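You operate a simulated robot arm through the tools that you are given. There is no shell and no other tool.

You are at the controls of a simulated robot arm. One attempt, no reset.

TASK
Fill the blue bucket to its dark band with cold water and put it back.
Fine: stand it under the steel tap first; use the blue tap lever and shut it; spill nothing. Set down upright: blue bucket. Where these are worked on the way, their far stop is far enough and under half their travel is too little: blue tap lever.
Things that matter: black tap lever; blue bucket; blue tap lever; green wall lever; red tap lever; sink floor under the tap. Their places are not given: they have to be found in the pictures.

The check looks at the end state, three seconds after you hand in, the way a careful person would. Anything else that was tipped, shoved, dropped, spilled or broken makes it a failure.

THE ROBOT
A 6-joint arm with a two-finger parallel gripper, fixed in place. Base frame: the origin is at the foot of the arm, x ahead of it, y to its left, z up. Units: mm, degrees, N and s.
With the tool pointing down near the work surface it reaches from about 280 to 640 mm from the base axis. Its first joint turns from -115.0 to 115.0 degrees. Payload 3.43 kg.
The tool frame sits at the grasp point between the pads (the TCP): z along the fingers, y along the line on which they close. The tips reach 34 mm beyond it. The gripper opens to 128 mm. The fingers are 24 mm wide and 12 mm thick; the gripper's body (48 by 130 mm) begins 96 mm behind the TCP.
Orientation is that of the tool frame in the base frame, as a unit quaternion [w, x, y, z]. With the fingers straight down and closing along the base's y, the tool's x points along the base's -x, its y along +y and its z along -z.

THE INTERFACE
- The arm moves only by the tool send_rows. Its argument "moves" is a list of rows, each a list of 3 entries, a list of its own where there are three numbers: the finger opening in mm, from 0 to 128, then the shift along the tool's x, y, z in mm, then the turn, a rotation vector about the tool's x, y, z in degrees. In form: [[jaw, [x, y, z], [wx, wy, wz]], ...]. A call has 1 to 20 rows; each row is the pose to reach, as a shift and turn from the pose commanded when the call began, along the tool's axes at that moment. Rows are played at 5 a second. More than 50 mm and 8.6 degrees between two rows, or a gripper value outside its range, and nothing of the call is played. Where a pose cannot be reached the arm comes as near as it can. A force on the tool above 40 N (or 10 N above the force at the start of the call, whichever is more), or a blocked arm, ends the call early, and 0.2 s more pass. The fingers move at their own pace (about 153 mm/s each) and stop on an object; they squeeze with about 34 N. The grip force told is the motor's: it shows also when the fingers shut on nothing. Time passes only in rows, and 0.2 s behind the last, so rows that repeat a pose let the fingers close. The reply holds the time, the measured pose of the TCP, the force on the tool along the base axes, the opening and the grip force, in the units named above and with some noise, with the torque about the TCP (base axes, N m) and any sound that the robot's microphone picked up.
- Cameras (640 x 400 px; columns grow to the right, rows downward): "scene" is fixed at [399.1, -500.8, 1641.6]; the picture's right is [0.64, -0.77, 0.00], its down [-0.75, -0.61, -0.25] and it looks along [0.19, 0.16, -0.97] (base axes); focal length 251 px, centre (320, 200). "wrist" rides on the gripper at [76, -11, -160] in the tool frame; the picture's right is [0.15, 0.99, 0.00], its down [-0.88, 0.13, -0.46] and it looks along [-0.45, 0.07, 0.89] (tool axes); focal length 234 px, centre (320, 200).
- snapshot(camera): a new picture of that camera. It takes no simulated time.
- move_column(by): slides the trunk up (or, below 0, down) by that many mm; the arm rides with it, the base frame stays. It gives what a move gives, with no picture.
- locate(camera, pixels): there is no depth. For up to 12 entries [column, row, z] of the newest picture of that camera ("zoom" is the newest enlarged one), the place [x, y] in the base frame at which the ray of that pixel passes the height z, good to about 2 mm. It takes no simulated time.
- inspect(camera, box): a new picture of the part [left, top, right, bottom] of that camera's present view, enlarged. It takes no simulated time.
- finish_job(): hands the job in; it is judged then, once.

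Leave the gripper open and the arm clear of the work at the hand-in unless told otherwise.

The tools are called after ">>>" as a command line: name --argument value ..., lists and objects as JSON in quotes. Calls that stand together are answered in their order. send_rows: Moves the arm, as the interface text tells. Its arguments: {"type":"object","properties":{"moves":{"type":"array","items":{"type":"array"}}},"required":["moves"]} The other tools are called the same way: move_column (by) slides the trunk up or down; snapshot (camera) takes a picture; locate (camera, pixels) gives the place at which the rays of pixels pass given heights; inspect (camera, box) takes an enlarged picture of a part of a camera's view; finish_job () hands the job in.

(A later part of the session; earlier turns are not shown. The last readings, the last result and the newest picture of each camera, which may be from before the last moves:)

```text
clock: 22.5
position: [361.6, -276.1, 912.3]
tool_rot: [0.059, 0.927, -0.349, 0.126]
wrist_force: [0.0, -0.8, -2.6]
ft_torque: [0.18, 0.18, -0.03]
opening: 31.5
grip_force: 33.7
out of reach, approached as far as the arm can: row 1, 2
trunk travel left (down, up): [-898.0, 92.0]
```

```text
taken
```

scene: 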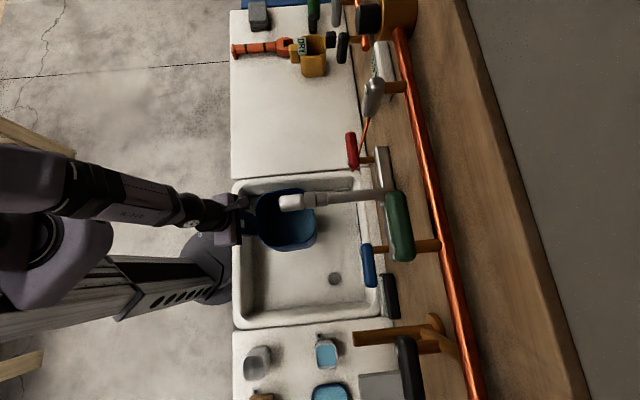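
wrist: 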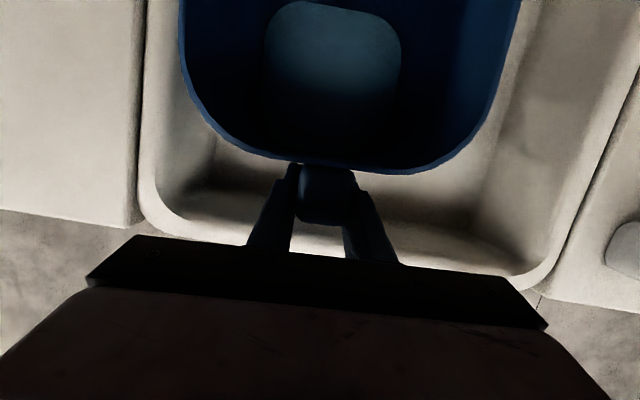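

The bucket is now centred near u=62, v=557 and about 30 mm above the sink floor. I correct a 1.5° leaning of the tool and go down 20 mm.

>>> send_rows --moves '[[0, [-2.6, 0, 9.7], [0.7, -0.6, 0]], [0, [-5.2, 0, 19.3], [1.3, -1.1, -0.1]], [0, [-5.2, 0, 19.3], [1.3, -1.1, -0.1]], [0, [-5.2, 0, 19.3], [1.3, -1.1, -0.1]]]'

```text
clock: 23.5
position: [362.1, -271.0, 889.5]
tool_rot: [0.05, 0.929, -0.347, 0.121]
wrist_force: [-0.1, -0.5, -3.8]
ft_torque: [0.15, 0.22, 0.0]
opening: 32.0
grip_force: 34.3
out of reach, approached as far as the arm can: row 1, 2, 3
trunk travel left (down, up): [-898.0, 92.0]
```

Orientation is good again. I lower in small steps and watch the force for floor contact.

>>> send_rows --moves '[[0, [-0.6, 0, 2.4], [0, 0, 0]], [0, [-1.3, 0, 4.8], [0, 0, 0]], [0, [-1.3, 0, 4.8], [0, 0, 0]]]'

>>> send_rows --moves '[[0, [-0.5, 0, 1.9], [0, 0, 0]], [0, [-0.8, 0, 2.9], [0, 0, 0]], [0, [-0.8, 0, 2.9], [0, 0, 0]]]'

```text
clock: 24.3
position: [362.3, -270.0, 887.2]
tool_rot: [0.048, 0.929, -0.348, 0.118]
wrist_force: [-0.1, -0.3, -2.2]
ft_torque: [0.15, 0.14, 0.02]
opening: 31.8
grip_force: 34.0
out of reach, approached as far as the arm can: row 1, 2
trunk travel left (down, up): [-898.0, 92.0]
```

```text
clock: 25.1
position: [363.4, -274.5, 886.6]
tool_rot: [0.049, 0.928, -0.346, 0.127]
wrist_force: [0.4, 0.4, -2.3]
ft_torque: [0.14, 0.2, -0.02]
opening: 31.9
grip_force: 34.0
out of reach, approached as far as the arm can: row 1, 2
trunk travel left (down, up): [-898.0, 92.0]
```

The arm is near one of its limits here, so I use the trunk for the last few millimetres.

>>> move_column --by -4

```text
clock: 25.6
position: [362.7, -274.9, 883.0]
tool_rot: [0.048, 0.928, -0.346, 0.127]
wrist_force: [-0.2, -0.4, -2.7]
ft_torque: [0.17, 0.2, 0.01]
opening: 31.6
grip_force: 34.2
trunk travel left (down, up): [-894.0, 96.0]
```

>>> move_column --by -3

```text
clock: 26.2
position: [363.9, -274.6, 880.2]
tool_rot: [0.048, 0.928, -0.346, 0.127]
wrist_force: [0.6, -0.2, -2.9]
ft_torque: [0.12, 0.2, -0.03]
opening: 31.9
grip_force: 34.0
trunk travel left (down, up): [-891.0, 99.0]
```

No contact yet; I continue by 3 mm steps.

>>> move_column --by -3

>>> inspect --camera "scene" --box '[220, 160, 420, 330]'

```text
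clock: 26.7
position: [363.8, -273.9, 877.5]
tool_rot: [0.049, 0.928, -0.346, 0.127]
wrist_force: [0.1, 0.6, -2.7]
ft_torque: [0.17, 0.19, 0.03]
opening: 31.9
grip_force: 34.0
trunk travel left (down, up): [-888.0, 102.0]
```

```text
2.35 times, centred on (320, 245) of scene
```

zoom: 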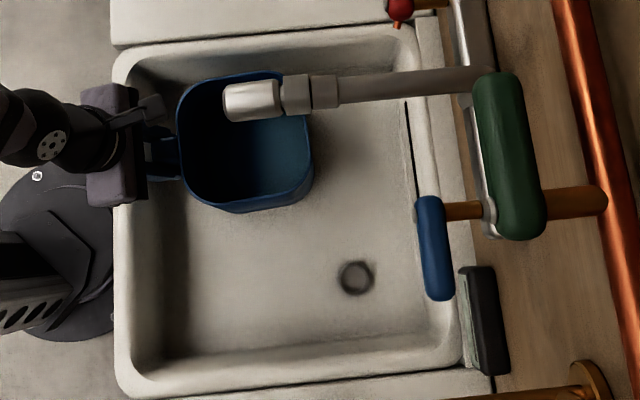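

>>> move_column --by -3

>>> move_column --by -2

```text
clock: 27.2
position: [364.6, -274.5, 874.5]
tool_rot: [0.049, 0.928, -0.346, 0.127]
wrist_force: [-0.3, 0.7, -3.3]
ft_torque: [0.17, 0.2, 0.0]
opening: 31.7
grip_force: 33.8
trunk travel left (down, up): [-885.0, 105.0]
```

```text
clock: 27.7
position: [364.0, -275.8, 872.3]
tool_rot: [0.048, 0.928, -0.346, 0.127]
wrist_force: [-0.2, -0.3, -2.8]
ft_torque: [0.15, 0.2, -0.02]
opening: 31.9
grip_force: 33.5
trunk travel left (down, up): [-883.0, 107.0]
```

>>> move_column --by -3

>>> move_column --by -3

```text
clock: 28.2
position: [362.5, -274.6, 869.9]
tool_rot: [0.048, 0.928, -0.346, 0.127]
wrist_force: [0.3, 0.8, -2.7]
ft_torque: [0.17, 0.21, 0.03]
opening: 31.9
grip_force: 34.0
trunk travel left (down, up): [-880.0, 110.0]
```

```text
clock: 28.8
position: [364.1, -274.5, 867.0]
tool_rot: [0.047, 0.928, -0.346, 0.127]
wrist_force: [0.4, -0.2, -2.0]
ft_torque: [0.12, 0.17, -0.04]
opening: 31.7
grip_force: 34.4
trunk travel left (down, up): [-877.0, 113.0]
```

>>> move_column --by -2

>>> inspect --camera "wrist" --box '[130, 100, 640, 300]'

```text
clock: 29.3
position: [363.4, -274.0, 865.1]
tool_rot: [0.048, 0.928, -0.347, 0.127]
wrist_force: [-0.2, 0.2, -3.0]
ft_torque: [0.2, 0.17, -0.02]
opening: 31.7
grip_force: 35.0
trunk travel left (down, up): [-875.0, 115.0]
```

```text
1.25 times, centred on (385, 200) of wrist
```

zoom: 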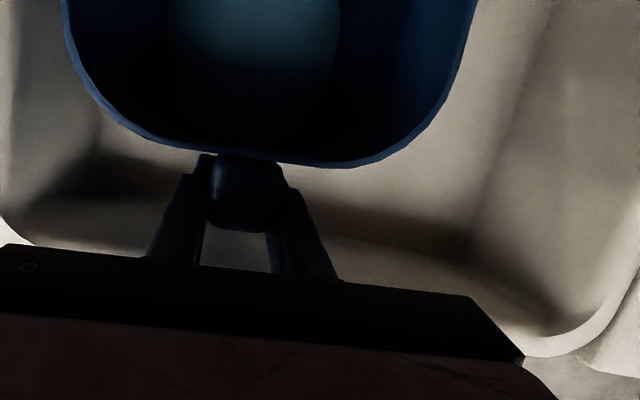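

>>> move_column --by -3

>>> move_column --by -3

```text
clock: 29.8
position: [363.6, -275.0, 860.6]
tool_rot: [0.049, 0.928, -0.347, 0.126]
wrist_force: [0.0, 0.0, -3.4]
ft_torque: [0.18, 0.18, -0.02]
opening: 31.8
grip_force: 34.0
trunk travel left (down, up): [-872.0, 118.0]
```

```text
clock: 30.3
position: [364.4, -275.1, 861.1]
tool_rot: [0.05, 0.928, -0.346, 0.129]
wrist_force: [-4.0, 3.6, 19.6]
ft_torque: [0.7, -0.23, 0.14]
opening: 31.7
grip_force: 34.0
trunk travel left (down, up): [-869.0, 121.0]
```

Floor contact (force z rose by 22 N) at TCP z ≈ 861. I back off 2 mm to relieve it.

>>> move_column --by 2

>>> snapshot --camera "scene"

>>> snapshot --camera "wrist"

```text
clock: 30.8
position: [362.8, -274.0, 861.5]
tool_rot: [0.048, 0.928, -0.347, 0.129]
wrist_force: [-0.3, -1.4, 9.6]
ft_torque: [0.28, -0.45, 0.03]
opening: 31.7
grip_force: 33.9
trunk travel left (down, up): [-871.0, 119.0]
```

```text
taken
```

scene: 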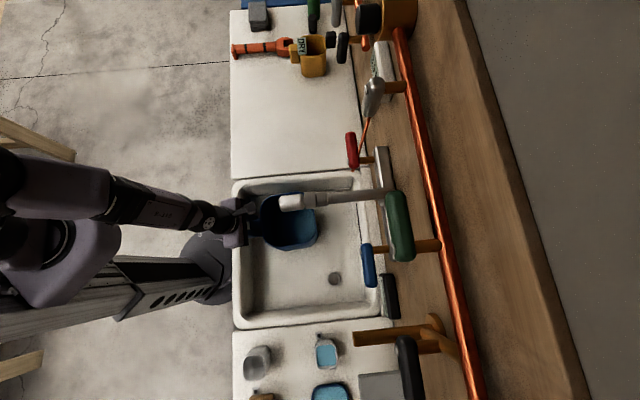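

```text
taken
```

wrist: 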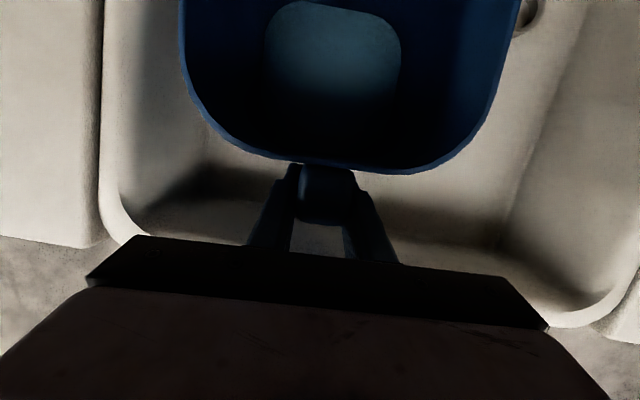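

>>> move_column --by 1

>>> send_rows --moves '[[36, [0, 0, 0], [0, 0, 0]], [50, [0, 0, 0], [0, 0, 0]], [90, [0, 0, 0], [0, 0, 0]], [128, [0, 0, 0], [0, 0, 0]], [128, [0, 0, 0], [0, 0, 0]]]'

>>> snapshot --camera "wrist"

>>> inspect --camera "scene" --box '[220, 160, 420, 330]'

```text
clock: 31.4
position: [363.2, -274.3, 860.7]
tool_rot: [0.048, 0.928, -0.346, 0.127]
wrist_force: [2.8, -1.7, 3.1]
ft_torque: [0.29, -0.43, -0.17]
opening: 32.1
grip_force: 33.6
trunk travel left (down, up): [-872.0, 118.0]
```

```text
clock: 32.5
position: [363.5, -275.0, 862.8]
tool_rot: [0.049, 0.928, -0.347, 0.127]
wrist_force: [0.4, 0.2, -0.5]
ft_torque: [0.01, -0.01, 0.0]
opening: 128.2
grip_force: 0.1
trunk travel left (down, up): [-872.0, 118.0]
```

```text
taken
```

wrist: 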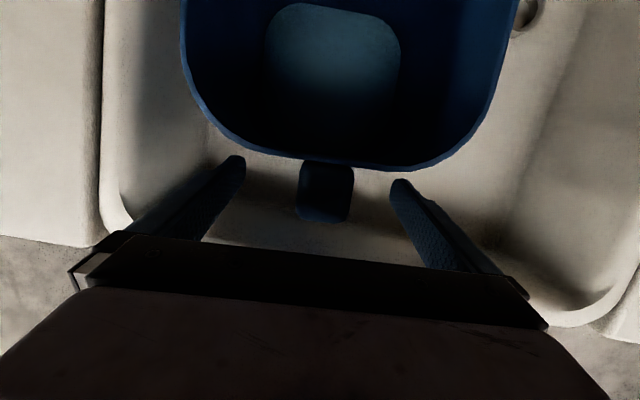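

```text
2.35 times, centred on (320, 245) of scene
```

zoom: 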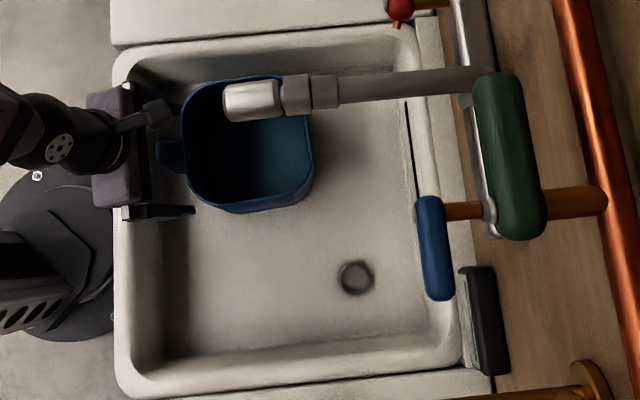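

Released, and the bucket stands steady on the sink floor with the spout over it. I back out along the tool axis 60 mm, then lift with the trunk.

>>> send_rows --moves '[[128, [0, 0, -15], [0, 0, 0]], [128, [0, 0, -40], [0, 0, 0]], [128, [0, 0, -70], [0, 0, 0]], [128, [0, 0, -100], [0, 0, 0]], [128, [0, 0, -100], [0, 0, 0]]]'

>>> move_column --by 80

>>> snapshot --camera "wrist"

```text
clock: 33.8
position: [333.1, -259.2, 948.2]
tool_rot: [0.04, 0.928, -0.344, 0.136]
wrist_force: [-0.6, 0.8, -0.1]
ft_torque: [-0.02, -0.05, -0.01]
opening: 128.0
grip_force: 0.3
out of reach, approached as far as the arm can: row 1, 2, 3, 4, 5
trunk travel left (down, up): [-872.0, 118.0]
```

```text
clock: 34.9
position: [333.5, -259.2, 1027.8]
tool_rot: [0.039, 0.928, -0.344, 0.136]
wrist_force: [0.6, 0.9, -0.6]
ft_torque: [-0.02, 0.02, 0.02]
opening: 128.0
grip_force: 0.1
trunk travel left (down, up): [-952.0, 38.0]
```

```text
taken
```

wrist: 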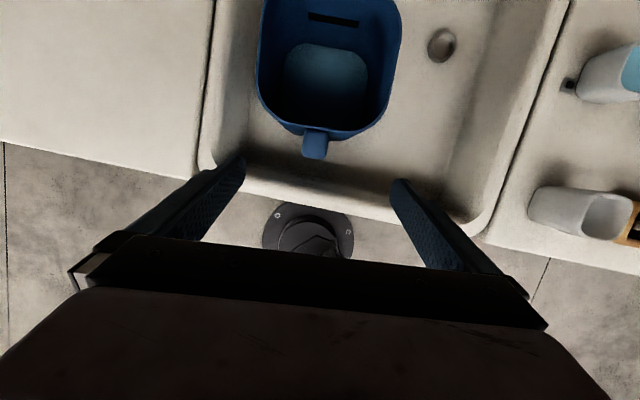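

Clear of the bucket. Now to the blue lever: I turn the tool to horizontal and move in front of the lever, well short of it, to look closely.

>>> send_rows --moves '[[128, [5, 18, -1], [-0.3, 7.5, 0.3]], [128, [10, 36, -2], [-0.7, 15, 0.5]], [128, [18, 54, -2], [-1, 22.5, 0.8]], [128, [28, 72, -2], [-1.4, 30, 1]], [128, [38, 90, -3], [-1.7, 37.5, 1.3]], [128, [50, 108, -4], [-2, 45, 1.6]], [128, [62, 126, -4], [-2.4, 52.5, 1.8]], [128, [74, 144, -5], [-2.7, 60, 2.1]], [128, [84, 162, -6], [-3.1, 67.5, 2.3]], [128, [94, 180, -6], [-3.4, 75, 2.6]], [128, [94, 180, -6], [-3.4, 75, 2.6]]]'

>>> snapshot --camera "wrist"

>>> snapshot --camera "scene"

```text
clock: 37.3
position: [289.2, -519.9, 1081.2]
tool_rot: [0.246, 0.643, -0.28, 0.669]
wrist_force: [-0.8, 0.4, -0.2]
ft_torque: [0.01, 0.03, 0.0]
opening: 127.9
grip_force: 0.2
out of reach, approached as far as the arm can: row 1, 2, 4, 5, 6, 7, 8, 9, 10, 11
trunk travel left (down, up): [-952.0, 38.0]
```

```text
taken
```

wrist: 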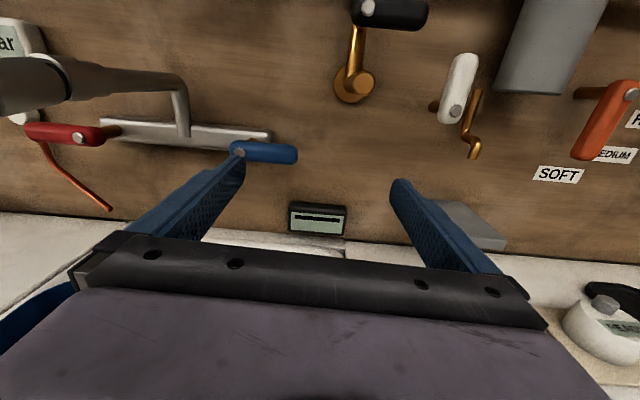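

```text
taken
```

scene: 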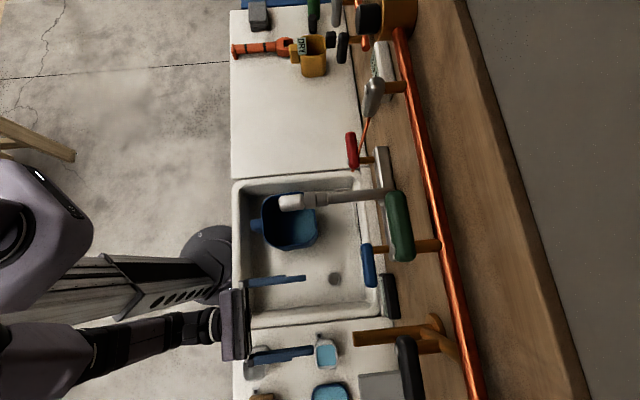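

Now the blue lever is in view at (263,152). I enlarge it and the wall display at (318,218).

>>> inspect --camera "wrist" --box '[180, 110, 360, 240]'

>>> inspect --camera "wrist" --box '[0, 20, 220, 160]'

```text
3.08 times, centred on (270, 175) of wrist
```

zoom: 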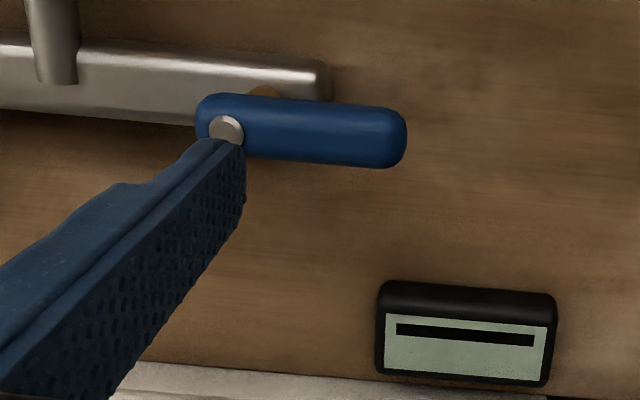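

```text
2.86 times, centred on (110, 90) of wrist
```

zoom: 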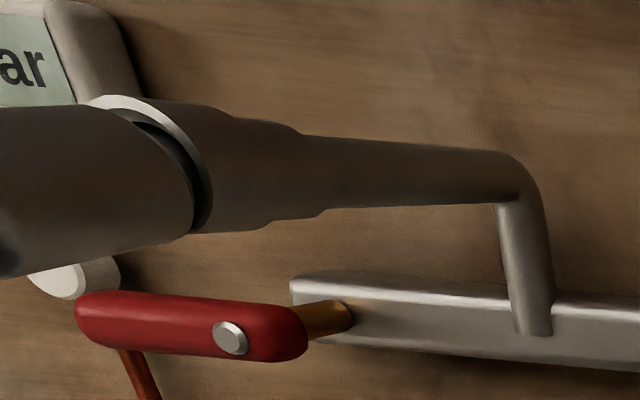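

>>> inspect --camera "wrist" --box '[180, 110, 360, 240]'

>>> locate --camera "zoom" --pixels '[[226, 130, 1030], [226, 130, 1045], [226, 130, 1060], [404, 138, 1030], [404, 138, 1045], [404, 138, 1060], [310, 103, 1045], [310, 103, 1060], [310, 163, 1030], [310, 163, 1045]]'

>>> locate --camera "scene" --pixels '[[362, 250, 1045], [362, 250, 1060], [371, 287, 1045], [371, 287, 1060], [365, 287, 1045], [377, 285, 1045], [374, 248, 1045], [383, 285, 900], [398, 315, 900]]'

```text
3.08 times, centred on (270, 175) of wrist
```

zoom: 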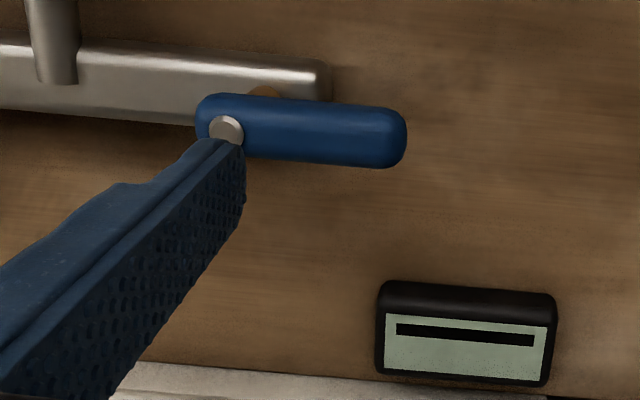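

```text
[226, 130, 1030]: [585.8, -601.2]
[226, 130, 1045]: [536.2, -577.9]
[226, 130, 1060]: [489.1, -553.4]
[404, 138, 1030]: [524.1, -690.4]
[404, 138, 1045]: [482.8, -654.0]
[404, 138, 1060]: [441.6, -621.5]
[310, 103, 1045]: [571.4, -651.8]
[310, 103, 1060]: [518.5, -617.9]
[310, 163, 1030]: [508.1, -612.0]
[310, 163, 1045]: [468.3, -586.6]
```

```text
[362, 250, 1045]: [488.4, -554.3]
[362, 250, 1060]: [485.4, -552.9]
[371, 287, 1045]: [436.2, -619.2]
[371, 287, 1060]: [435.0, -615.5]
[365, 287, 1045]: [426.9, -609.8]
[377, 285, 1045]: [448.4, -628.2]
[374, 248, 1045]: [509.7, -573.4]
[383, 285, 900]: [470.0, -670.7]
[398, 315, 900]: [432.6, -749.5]
```

The lever pivots near u=-47, z=1060 and reaches to u=-130. It is about 29 mm thick and lies at v 731–757, swinging in the wall plane. I roll the tool by ~87° so the fingers can straddle the lever (one above, one below) and stop short of it at v≈640.

>>> send_rows --moves '[[110, [-2.3, -4.8, 3], [-0.2, 0, 7.9]], [100, [-4.6, -9.7, 6], [-0.3, 0, 15.8]], [90, [-6.9, -14.5, 10], [-0.5, 0.1, 23.6]], [80, [-9.2, -19.3, 15], [-0.6, 0.1, 31.5]], [70, [-11.5, -24.1, 20], [-0.8, 0.1, 39.4]], [64, [-13.8, -29, 28], [-0.9, 0.2, 47.3]], [64, [-16.1, -33.8, 36], [-1.1, 0.2, 55.2]], [64, [-18.4, -38.6, 44], [-1.2, 0.2, 63.1]], [64, [-20.7, -43.4, 52], [-1.4, 0.3, 70.9]], [64, [-23, -48.3, 60], [-1.5, 0.3, 78.8]], [64, [-25.3, -53.1, 69], [-1.7, 0.3, 86.7]], [64, [-25.3, -53.1, 69], [-1.7, 0.3, 86.7]]]'

>>> snapshot --camera "wrist"

>>> snapshot --camera "scene"

```text
clock: 39.9
position: [377.6, -531.0, 1057.7]
tool_rot: [-0.255, 0.275, -0.649, 0.661]
wrist_force: [-0.1, -0.2, 0.3]
ft_torque: [0.03, 0.01, -0.04]
opening: 63.5
grip_force: 0.1
trunk travel left (down, up): [-952.0, 38.0]
```

```text
taken
```

wrist: 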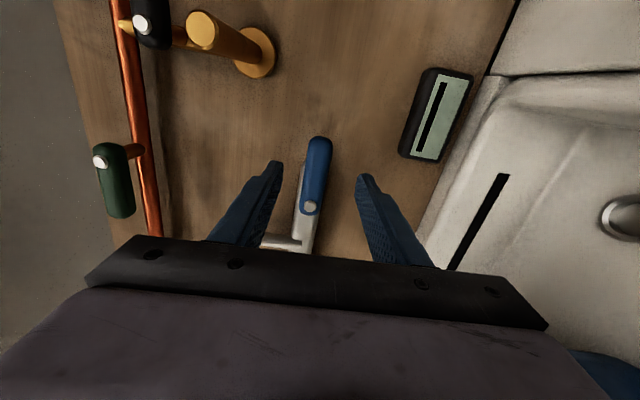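

```text
taken
```

scene: 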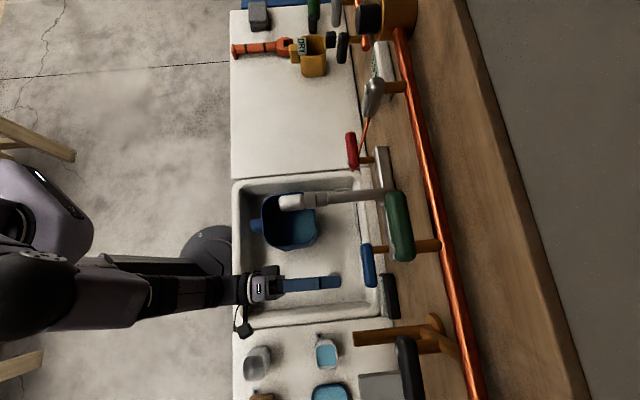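

The lever lies between the fingers in the view. I advance 84 mm and narrow the opening to 46 mm, which still leaves slack around the lever.

>>> send_rows --moves '[[64, [0, 0, 28], [0, 0, 0]], [64, [0, 0, 56], [0, 0, 0]], [64, [0, 0, 84], [0, 0, 0]], [46, [0, 0, 84], [0, 0, 0]], [46, [0, 0, 84], [0, 0, 0]]]'

>>> snapshot --camera "wrist"

>>> snapshot --camera "scene"

```text
clock: 41.1
position: [437.7, -591.3, 1057.1]
tool_rot: [-0.255, 0.276, -0.649, 0.662]
wrist_force: [-0.5, -0.2, -0.5]
ft_torque: [-0.01, -0.04, 0.01]
opening: 45.9
grip_force: 0.0
trunk travel left (down, up): [-952.0, 38.0]
```

```text
taken
```

wrist: 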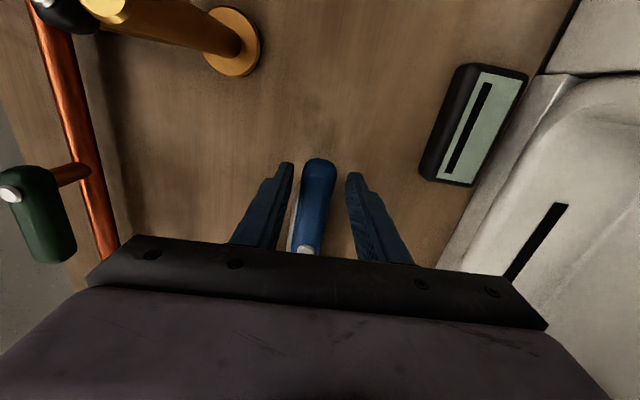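

```text
taken
```

scene: 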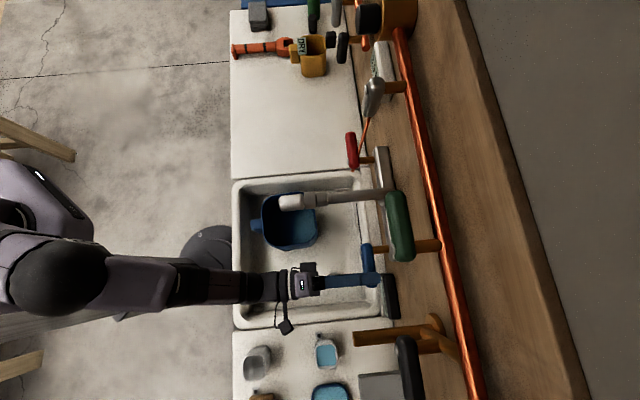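

The fingers straddle the lever at radius ~62 mm. I try a gentle swing downwards first, up to 16° including about 8° of slack, and watch the force and sound.

>>> send_rows --moves '[[46, [-0.2, 4.3, 0], [0, 0, 4]], [46, [-0.6, 8.6, 0], [0, 0, 8]], [46, [-1.3, 12.8, 0], [0, 0, 12]], [46, [-1.3, 12.8, 0], [0, 0, 12]]]'

```text
clock: 42.1
position: [437.2, -591.0, 1046.5]
tool_rot: [0.323, -0.207, 0.674, -0.631]
wrist_force: [-0.1, -1.4, 1.5]
ft_torque: [-0.01, 0.03, -0.02]
opening: 46.9
grip_force: 0.8
trunk travel left (down, up): [-952.0, 38.0]
```

Force is small so far (about 2 N). I go 10° further down.

>>> send_rows --moves '[[46, [-0.2, 5.4, 0], [0, 0, 5]], [46, [-0.9, 10.7, 0], [0, 0, 10]], [46, [-0.9, 10.7, 0], [0, 0, 10]]]'

>>> snapshot --camera "wrist"

>>> inspect --camera "scene" --box '[230, 170, 410, 310]'

```text
clock: 42.9
position: [439.1, -589.2, 1035.1]
tool_rot: [0.377, -0.147, 0.69, -0.601]
wrist_force: [-0.4, 0.1, 1.8]
ft_torque: [0.01, 0.01, -0.04]
opening: 46.6
grip_force: 0.5
trunk travel left (down, up): [-952.0, 38.0]
```

```text
taken
```

wrist: 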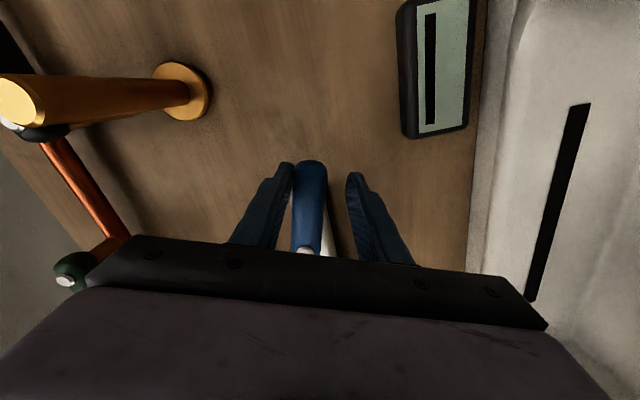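

```text
2.86 times, centred on (320, 240) of scene
```

zoom: 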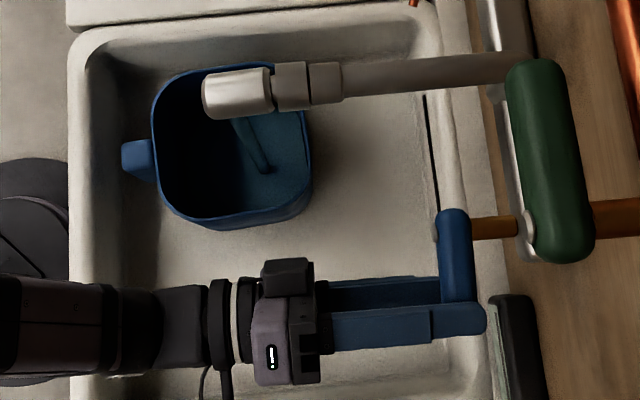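

Water is running into the bucket; the stream is visible at zoom (255,150), so downwards opens. I swing on by 46° to get well past half travel.

>>> send_rows --moves '[[46, [-0.6, 8.5, 0], [0, 0, 8]], [46, [-2.4, 16.8, 0], [0, 0, 16]], [46, [-5.3, 24.8, 0], [0, 0, 24]], [46, [-9.3, 32.3, 0], [0, 0, 32]], [46, [-14.3, 39.2, 0], [0, 0, 40]], [46, [-18.6, 43.9, 0], [0, 0, 46]]]'

>>> inspect --camera "scene" --box '[230, 170, 410, 310]'

```text
clock: 44.3
position: [462.9, -567.0, 999.8]
tool_rot: [0.582, 0.134, 0.692, -0.405]
wrist_force: [-0.9, -1.2, 1.7]
ft_torque: [-0.02, 0.03, -0.01]
opening: 46.7
grip_force: 0.7
trunk travel left (down, up): [-952.0, 38.0]
```

```text
2.86 times, centred on (320, 240) of scene
```

zoom: 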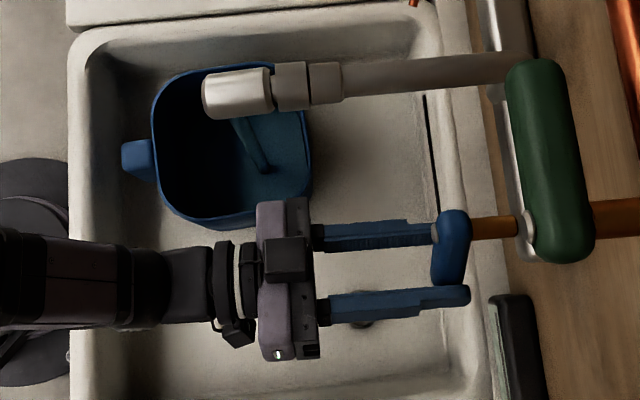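

The stream is flowing well inside the bucket. I hold for 2 s and watch the level.

>>> send_rows --moves '[[46, [0, 0, 0], [0, 0, 0]], [46, [0, 0, 0], [0, 0, 0]], [46, [0, 0, 0], [0, 0, 0]], [46, [0, 0, 0], [0, 0, 0]], [46, [0, 0, 0], [0, 0, 0]], [46, [0, 0, 0], [0, 0, 0]], [46, [0, 0, 0], [0, 0, 0]], [46, [0, 0, 0], [0, 0, 0]], [46, [0, 0, 0], [0, 0, 0]], [46, [0, 0, 0], [0, 0, 0]]]'

>>> inspect --camera "scene" --box '[260, 185, 330, 255]'

```text
clock: 46.5
position: [461.8, -566.1, 1000.4]
tool_rot: [0.581, 0.134, 0.692, -0.406]
wrist_force: [0.2, -0.1, 0.3]
ft_torque: [-0.04, -0.05, 0.0]
opening: 46.3
grip_force: 0.2
trunk travel left (down, up): [-952.0, 38.0]
```

```text
5.71 times, centred on (295, 220) of scene
```

zoom: 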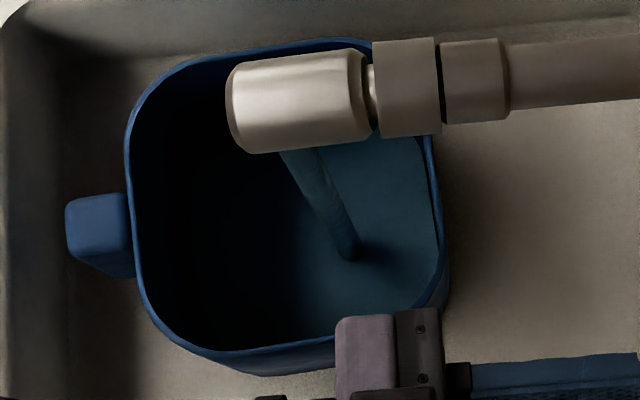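

I calibrate the stream's foot as a level gauge.

>>> locate --camera "zoom" --pixels '[[347, 255, 735], [347, 255, 745], [347, 255, 755], [347, 255, 775], [347, 255, 833], [300, 152, 1120], [300, 152, 1000]]'

>>> inspect --camera "wrist" --box '[300, 0, 640, 400]'

```text
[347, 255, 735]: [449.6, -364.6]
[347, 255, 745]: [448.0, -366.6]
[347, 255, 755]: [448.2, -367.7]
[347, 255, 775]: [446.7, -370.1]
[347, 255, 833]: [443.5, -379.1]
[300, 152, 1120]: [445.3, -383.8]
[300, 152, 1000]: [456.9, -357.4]
```

```text
1.00 times, centred on (470, 200) of wrist (not enlarged: the box is as wide or as high as the picture)
```

zoom: 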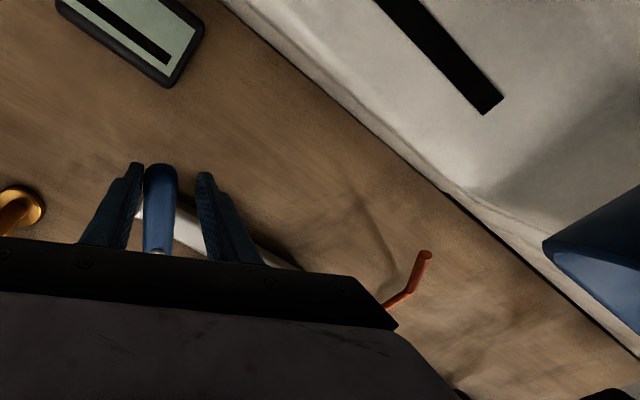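

I hold on for 4 s more and compare.

>>> send_rows --moves '[[46, [0, 0, 0], [0, 0, 0]], [46, [0, 0, 0], [0, 0, 0]], [46, [0, 0, 0], [0, 0, 0]], [46, [0, 0, 0], [0, 0, 0]], [46, [0, 0, 0], [0, 0, 0]], [46, [0, 0, 0], [0, 0, 0]], [46, [0, 0, 0], [0, 0, 0]], [46, [0, 0, 0], [0, 0, 0]], [46, [0, 0, 0], [0, 0, 0]], [46, [0, 0, 0], [0, 0, 0]], [46, [0, 0, 0], [0, 0, 0]], [46, [0, 0, 0], [0, 0, 0]], [46, [0, 0, 0], [0, 0, 0]], [46, [0, 0, 0], [0, 0, 0]], [46, [0, 0, 0], [0, 0, 0]], [46, [0, 0, 0], [0, 0, 0]], [46, [0, 0, 0], [0, 0, 0]], [46, [0, 0, 0], [0, 0, 0]], [46, [0, 0, 0], [0, 0, 0]], [46, [0, 0, 0], [0, 0, 0]]]'

>>> inspect --camera "scene" --box '[260, 185, 330, 255]'

```text
clock: 50.7
position: [462.5, -566.2, 1000.7]
tool_rot: [0.581, 0.133, 0.692, -0.407]
wrist_force: [-0.3, 0.1, 0.1]
ft_torque: [0.01, 0.0, 0.05]
opening: 45.9
grip_force: 0.0
trunk travel left (down, up): [-952.0, 38.0]
```

```text
5.71 times, centred on (295, 220) of scene
```

zoom: 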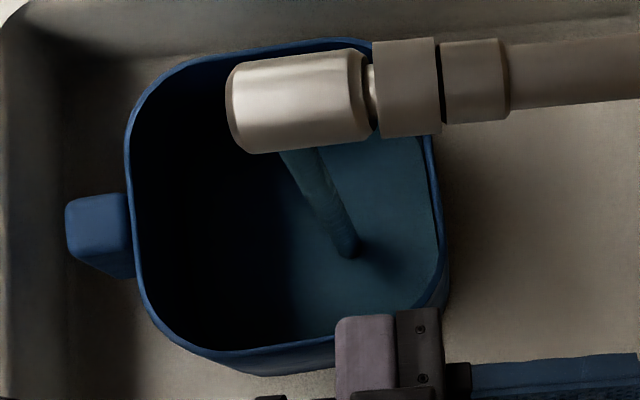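

The level rises slowly. I open further by 24°, feeling for the far stop, and keep holding.

>>> send_rows --moves '[[46, [-0.6, 8.5, 0], [0, 0, 8]], [46, [-2.4, 16.8, 0], [0, 0, 16]], [46, [-5.3, 24.8, 0], [0, 0, 24]], [46, [-5.3, 24.8, 0], [0, 0, 24]], [46, [-5.3, 24.8, 0], [0, 0, 24]]]'

>>> inspect --camera "scene" --box '[230, 170, 410, 310]'

```text
clock: 51.9
position: [481.8, -548.8, 995.2]
tool_rot: [0.652, 0.276, 0.649, -0.278]
wrist_force: [-1.1, -0.3, 0.7]
ft_torque: [-0.01, 0.01, -0.01]
opening: 46.6
grip_force: 0.1
trunk travel left (down, up): [-952.0, 38.0]
```

```text
2.86 times, centred on (320, 240) of scene
```

zoom: 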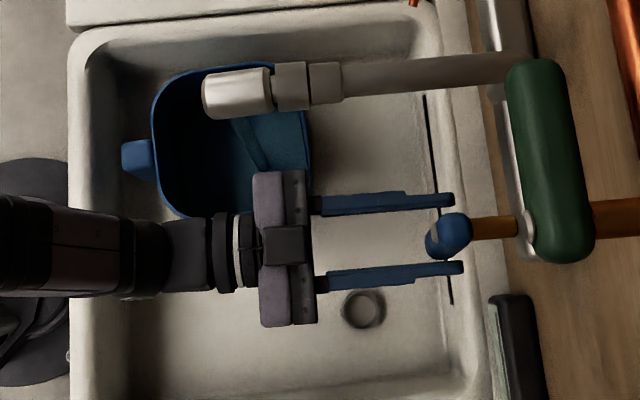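

Lever is now close to straight down. I hold 4 s and check the level.

>>> send_rows --moves '[[46, [0, 0, 0], [0, 0, 0]], [46, [0, 0, 0], [0, 0, 0]], [46, [0, 0, 0], [0, 0, 0]], [46, [0, 0, 0], [0, 0, 0]], [46, [0, 0, 0], [0, 0, 0]], [46, [0, 0, 0], [0, 0, 0]], [46, [0, 0, 0], [0, 0, 0]], [46, [0, 0, 0], [0, 0, 0]], [46, [0, 0, 0], [0, 0, 0]], [46, [0, 0, 0], [0, 0, 0]], [46, [0, 0, 0], [0, 0, 0]], [46, [0, 0, 0], [0, 0, 0]], [46, [0, 0, 0], [0, 0, 0]], [46, [0, 0, 0], [0, 0, 0]], [46, [0, 0, 0], [0, 0, 0]], [46, [0, 0, 0], [0, 0, 0]], [46, [0, 0, 0], [0, 0, 0]], [46, [0, 0, 0], [0, 0, 0]], [46, [0, 0, 0], [0, 0, 0]], [46, [0, 0, 0], [0, 0, 0]]]'

>>> inspect --camera "scene" --box '[260, 185, 330, 255]'

>>> snapshot --camera "wrist"

```text
clock: 56.1
position: [480.6, -549.3, 995.3]
tool_rot: [0.652, 0.275, 0.65, -0.276]
wrist_force: [1.4, -1.0, 0.0]
ft_torque: [0.02, -0.01, -0.02]
opening: 45.8
grip_force: 0.1
trunk travel left (down, up): [-952.0, 38.0]
```

```text
5.71 times, centred on (295, 220) of scene
```

zoom: 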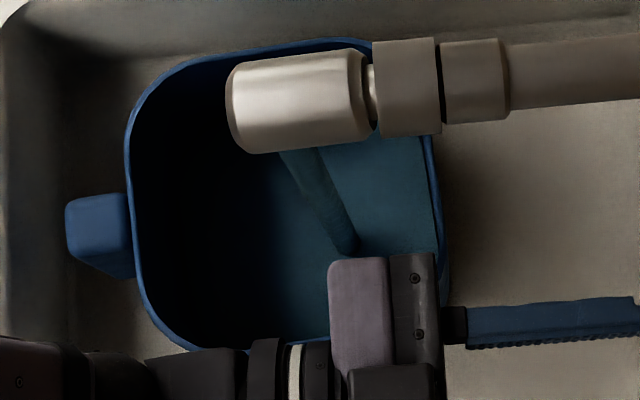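

```text
taken
```

wrist: 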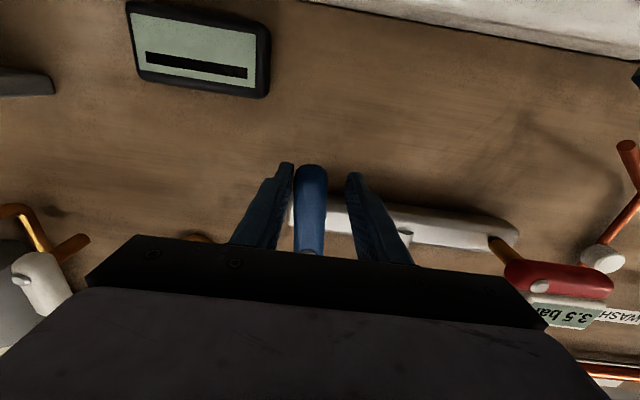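

The level creeps up slowly. I keep holding.

>>> send_rows --moves '[[46, [0, 0, 0], [0, 0, 0]], [46, [0, 0, 0], [0, 0, 0]], [46, [0, 0, 0], [0, 0, 0]], [46, [0, 0, 0], [0, 0, 0]], [46, [0, 0, 0], [0, 0, 0]], [46, [0, 0, 0], [0, 0, 0]], [46, [0, 0, 0], [0, 0, 0]], [46, [0, 0, 0], [0, 0, 0]], [46, [0, 0, 0], [0, 0, 0]], [46, [0, 0, 0], [0, 0, 0]], [46, [0, 0, 0], [0, 0, 0]], [46, [0, 0, 0], [0, 0, 0]], [46, [0, 0, 0], [0, 0, 0]], [46, [0, 0, 0], [0, 0, 0]], [46, [0, 0, 0], [0, 0, 0]], [46, [0, 0, 0], [0, 0, 0]], [46, [0, 0, 0], [0, 0, 0]], [46, [0, 0, 0], [0, 0, 0]], [46, [0, 0, 0], [0, 0, 0]], [46, [0, 0, 0], [0, 0, 0]]]'

>>> inspect --camera "scene" --box '[260, 185, 330, 255]'

```text
clock: 60.3
position: [479.8, -548.3, 996.1]
tool_rot: [0.653, 0.274, 0.65, -0.276]
wrist_force: [-0.2, 0.3, -0.5]
ft_torque: [0.01, -0.01, 0.01]
opening: 45.8
grip_force: 0.1
trunk travel left (down, up): [-952.0, 38.0]
```

```text
5.71 times, centred on (295, 220) of scene
```

zoom: 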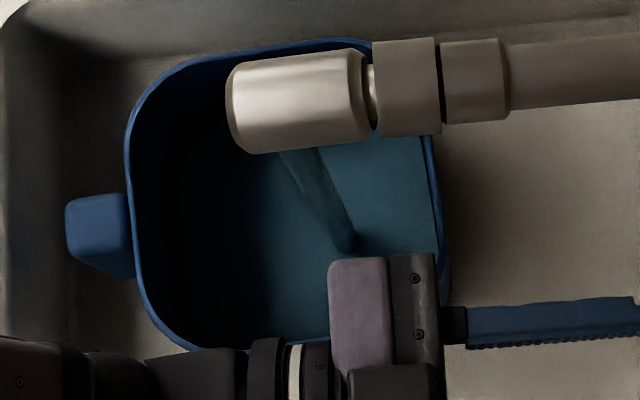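

By projection, the stream's foot would reach zoom y≈231 at the band; it is now near 247. I keep holding.

>>> send_rows --moves '[[46, [0, 0, 0], [0, 0, 0]], [46, [0, 0, 0], [0, 0, 0]], [46, [0, 0, 0], [0, 0, 0]], [46, [0, 0, 0], [0, 0, 0]], [46, [0, 0, 0], [0, 0, 0]], [46, [0, 0, 0], [0, 0, 0]], [46, [0, 0, 0], [0, 0, 0]], [46, [0, 0, 0], [0, 0, 0]], [46, [0, 0, 0], [0, 0, 0]], [46, [0, 0, 0], [0, 0, 0]], [46, [0, 0, 0], [0, 0, 0]], [46, [0, 0, 0], [0, 0, 0]], [46, [0, 0, 0], [0, 0, 0]], [46, [0, 0, 0], [0, 0, 0]], [46, [0, 0, 0], [0, 0, 0]], [46, [0, 0, 0], [0, 0, 0]], [46, [0, 0, 0], [0, 0, 0]], [46, [0, 0, 0], [0, 0, 0]], [46, [0, 0, 0], [0, 0, 0]], [46, [0, 0, 0], [0, 0, 0]]]'

>>> inspect --camera "scene" --box '[280, 205, 320, 245]'

```text
clock: 64.5
position: [479.5, -548.8, 995.6]
tool_rot: [0.653, 0.275, 0.649, -0.277]
wrist_force: [0.4, 0.5, 0.2]
ft_torque: [0.05, 0.02, -0.06]
opening: 45.8
grip_force: 0.2
trunk travel left (down, up): [-952.0, 38.0]
```

```text
10.00 times, centred on (300, 225) of scene
```

zoom: 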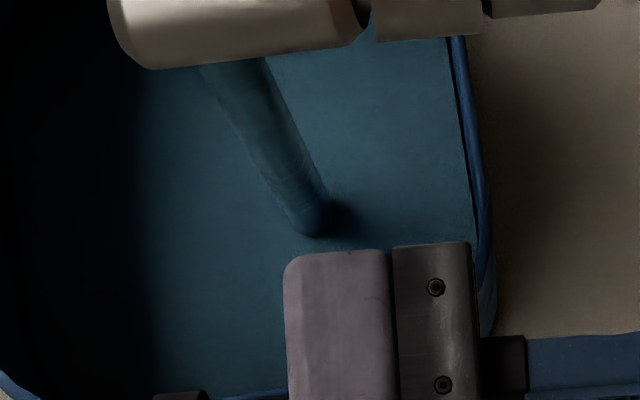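

>>> send_rows --moves '[[46, [0, 0, 0], [0, 0, 0]], [46, [0, 0, 0], [0, 0, 0]], [46, [0, 0, 0], [0, 0, 0]], [46, [0, 0, 0], [0, 0, 0]], [46, [0, 0, 0], [0, 0, 0]], [46, [0, 0, 0], [0, 0, 0]], [46, [0, 0, 0], [0, 0, 0]], [46, [0, 0, 0], [0, 0, 0]], [46, [0, 0, 0], [0, 0, 0]], [46, [0, 0, 0], [0, 0, 0]], [46, [0, 0, 0], [0, 0, 0]], [46, [0, 0, 0], [0, 0, 0]], [46, [0, 0, 0], [0, 0, 0]], [46, [0, 0, 0], [0, 0, 0]], [46, [0, 0, 0], [0, 0, 0]], [46, [0, 0, 0], [0, 0, 0]], [46, [0, 0, 0], [0, 0, 0]], [46, [0, 0, 0], [0, 0, 0]], [46, [0, 0, 0], [0, 0, 0]], [46, [0, 0, 0], [0, 0, 0]]]'

>>> inspect --camera "scene" --box '[280, 205, 320, 245]'

```text
clock: 68.7
position: [480.1, -548.6, 995.3]
tool_rot: [0.652, 0.275, 0.65, -0.276]
wrist_force: [-0.1, 0.7, -0.4]
ft_torque: [-0.01, -0.01, 0.02]
opening: 46.2
grip_force: 0.2
trunk travel left (down, up): [-952.0, 38.0]
```

```text
10.00 times, centred on (300, 225) of scene
```

zoom: 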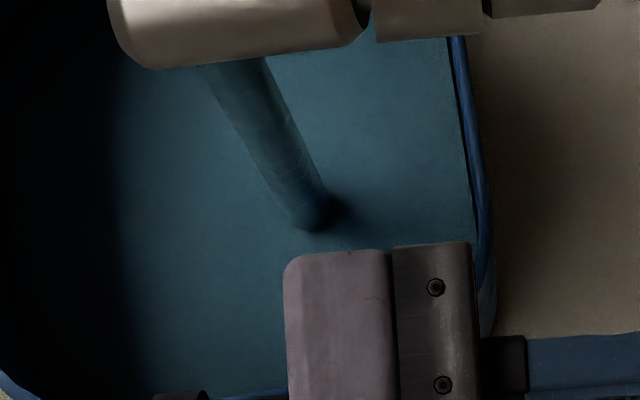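

The foot rose by about 6 zoom pixels (≈13 mm) in 4 s. I hold another 3.4 s, and then shut the lever to check the level properly from close by.

>>> send_rows --moves '[[46, [0, 0, 0], [0, 0, 0]], [46, [0, 0, 0], [0, 0, 0]], [46, [0, 0, 0], [0, 0, 0]], [46, [0, 0, 0], [0, 0, 0]], [46, [0, 0, 0], [0, 0, 0]], [46, [0, 0, 0], [0, 0, 0]], [46, [0, 0, 0], [0, 0, 0]], [46, [0, 0, 0], [0, 0, 0]], [46, [0, 0, 0], [0, 0, 0]], [46, [0, 0, 0], [0, 0, 0]], [46, [0, 0, 0], [0, 0, 0]], [46, [0, 0, 0], [0, 0, 0]], [46, [0, 0, 0], [0, 0, 0]], [46, [0, 0, 0], [0, 0, 0]], [46, [0, 0, 0], [0, 0, 0]], [46, [0, 0, 0], [0, 0, 0]]]'

>>> inspect --camera "scene" --box '[280, 205, 320, 245]'

```text
clock: 72.1
position: [481.5, -548.6, 995.7]
tool_rot: [0.653, 0.275, 0.649, -0.277]
wrist_force: [0.4, 0.0, 0.3]
ft_torque: [0.02, 0.04, 0.02]
opening: 45.8
grip_force: 0.0
trunk travel left (down, up): [-952.0, 38.0]
```

```text
10.00 times, centred on (300, 225) of scene
```

zoom: 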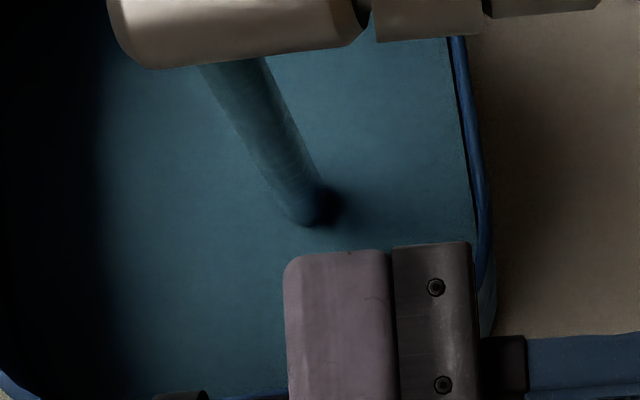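

I now swing the lever back up to shut it, along the same arc, slightly past the starting roll to take up the slack.

>>> send_rows --moves '[[46, [-0.7, -9, 0], [0, 0, -8.5]], [46, [-2.7, -17.8, 0], [0, 0, -17]], [46, [-5.9, -26.3, 0], [0, 0, -25.5]], [46, [-10.4, -34.1, 0], [0, 0, -34]], [46, [-16, -41.2, 0], [0, 0, -42.5]], [46, [-22.6, -47.4, 0], [0, 0, -51]], [46, [-30, -52.6, 0], [0, 0, -59.5]], [46, [-38.1, -56.6, 0], [0, 0, -68]], [46, [-46.8, -59.3, 0], [0, 0, -76.5]], [46, [-55.7, -60.8, 0], [0, 0, -85]], [46, [-64.7, -60.9, 0], [0, 0, -93.5]], [46, [-73.7, -59.7, 0], [0, 0, -102]], [46, [-73.7, -59.7, 0], [0, 0, -102]]]'

>>> snapshot --camera "scene"

>>> snapshot --camera "wrist"

>>> inspect --camera "scene" --box '[230, 170, 410, 310]'

```text
clock: 74.9
position: [437.2, -590.8, 1067.9]
tool_rot: [-0.195, 0.333, -0.623, 0.681]
wrist_force: [-1.0, 0.5, -4.4]
ft_torque: [0.19, 0.06, -0.07]
opening: 48.7
grip_force: 2.3
trunk travel left (down, up): [-952.0, 38.0]
```

```text
taken
```

scene: 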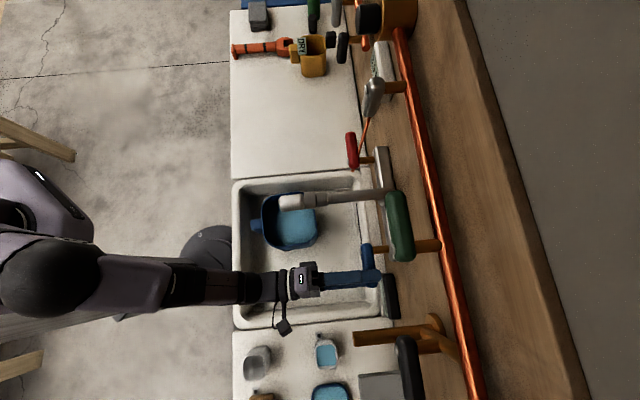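

```text
taken
```

wrist: 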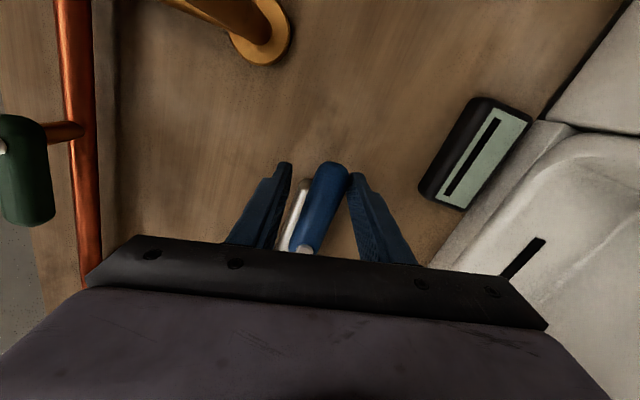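

```text
2.86 times, centred on (320, 240) of scene
```

zoom: 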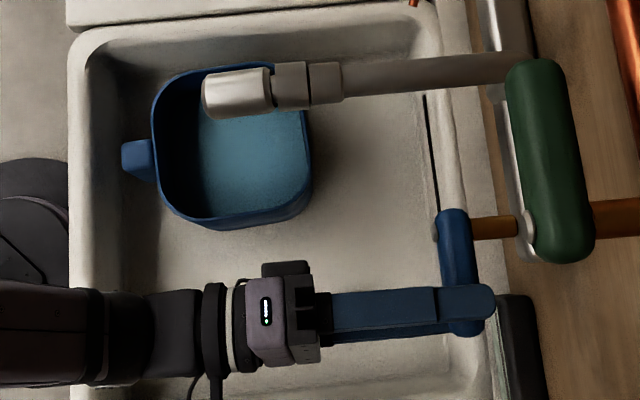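

The stream has stopped, so the tap is shut. I look at the level in the bucket more closely from the scene camera.

>>> inspect --camera "scene" --box '[262, 190, 322, 252]'

```text
6.45 times, centred on (292, 221) of scene
```

zoom: 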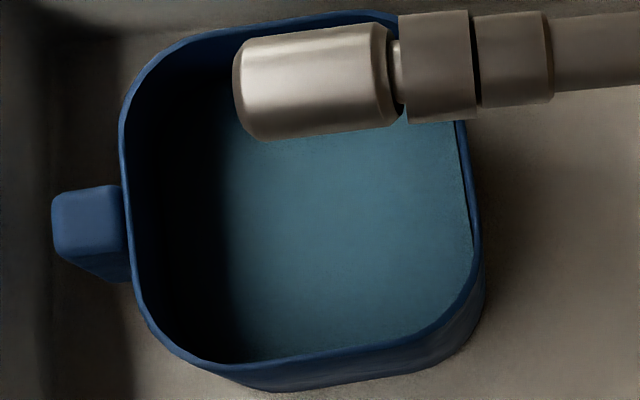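

I can't read the waterline there. I'll open the fingers, withdraw straight back from the lever, and roll the wrist back to view the bucket from above.

>>> send_rows --moves '[[64, [0, 0, 0], [0, 0, 0]], [64, [0, 0, 0], [0, 0, 0]], [64, [0, 0, -30], [0, 0, 0]], [64, [0, 0, -65], [0, 0, 0]], [64, [0, 0, -100], [0, 0, 0]], [64, [0, 0, -140], [0, 0, 0]], [64, [0, 0, -150], [0, 0, -8]], [64, [0, 0, -155], [0, 0, -16]], [64, [0, 0, -160], [0, 0, -24]], [64, [0, 0, -160], [0, 0, -32]], [64, [0, 0, -160], [0, 0, -40]], [64, [0, 0, -160], [0, 0, -48]], [64, [0, 0, -160], [0, 0, -56]], [64, [0, 0, -160], [0, 0, -64]], [64, [0, 0, -160], [0, 0, -72]], [64, [0, 0, -160], [0, 0, -80]], [64, [0, 0, -160], [0, 0, -80]]]'

>>> snapshot --camera "scene"

>>> snapshot --camera "wrist"

```text
clock: 78.5
position: [330.0, -490.3, 1074.1]
tool_rot: [0.235, 0.633, -0.312, 0.668]
wrist_force: [0.1, -0.2, 0.0]
ft_torque: [-0.03, 0.03, -0.02]
opening: 63.9
grip_force: 0.1
out of reach, approached as far as the arm can: row 15, 16, 17
trunk travel left (down, up): [-952.0, 38.0]
```

```text
taken
```

scene: 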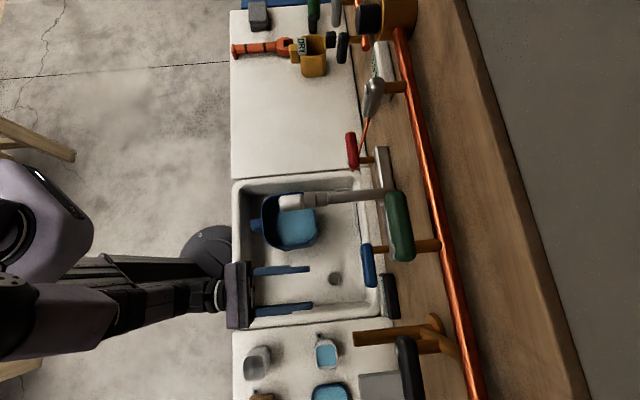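

```text
taken
```

wrist: 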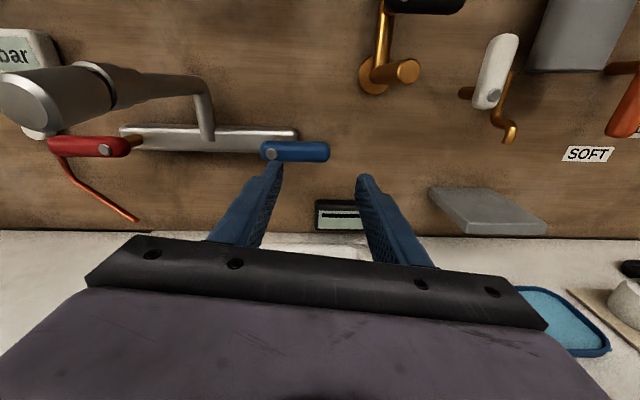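

I move back over the sink front with the tool tilting down again to look into the bucket.

>>> send_rows --moves '[[64, [-1, -10, -22], [-0.4, -6.9, -0.7]], [64, [-3, -25, -44], [-0.8, -13.8, -1.4]], [64, [-6, -42, -66], [-1.2, -20.6, -2]], [64, [-10, -60, -86], [-1.6, -27.5, -2.7]], [64, [-15, -80, -106], [-2, -34.4, -3.4]], [64, [-20, -100, -122], [-2.5, -41.3, -4.1]], [64, [-25, -120, -136], [-2.9, -48.1, -4.7]], [64, [-29, -140, -148], [-3.3, -55, -5.4]], [64, [-33, -155, -156], [-3.7, -61.9, -6.1]], [64, [-33, -155, -156], [-3.7, -61.9, -6.1]]]'

>>> snapshot --camera "wrist"

```text
clock: 80.7
position: [330.1, -264.6, 1057.2]
tool_rot: [0.076, 0.897, -0.376, 0.218]
wrist_force: [0.2, 0.0, 0.1]
ft_torque: [-0.02, -0.06, -0.01]
opening: 63.8
grip_force: 0.0
out of reach, approached as far as the arm can: row 1, 2, 3, 4, 5, 6, 8, 9, 10
trunk travel left (down, up): [-952.0, 38.0]
```

```text
taken
```

wrist: 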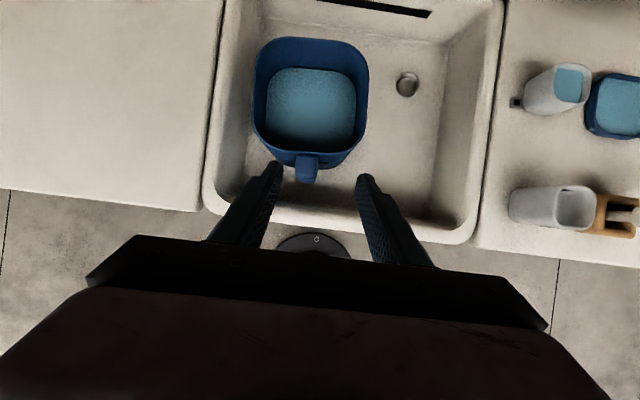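

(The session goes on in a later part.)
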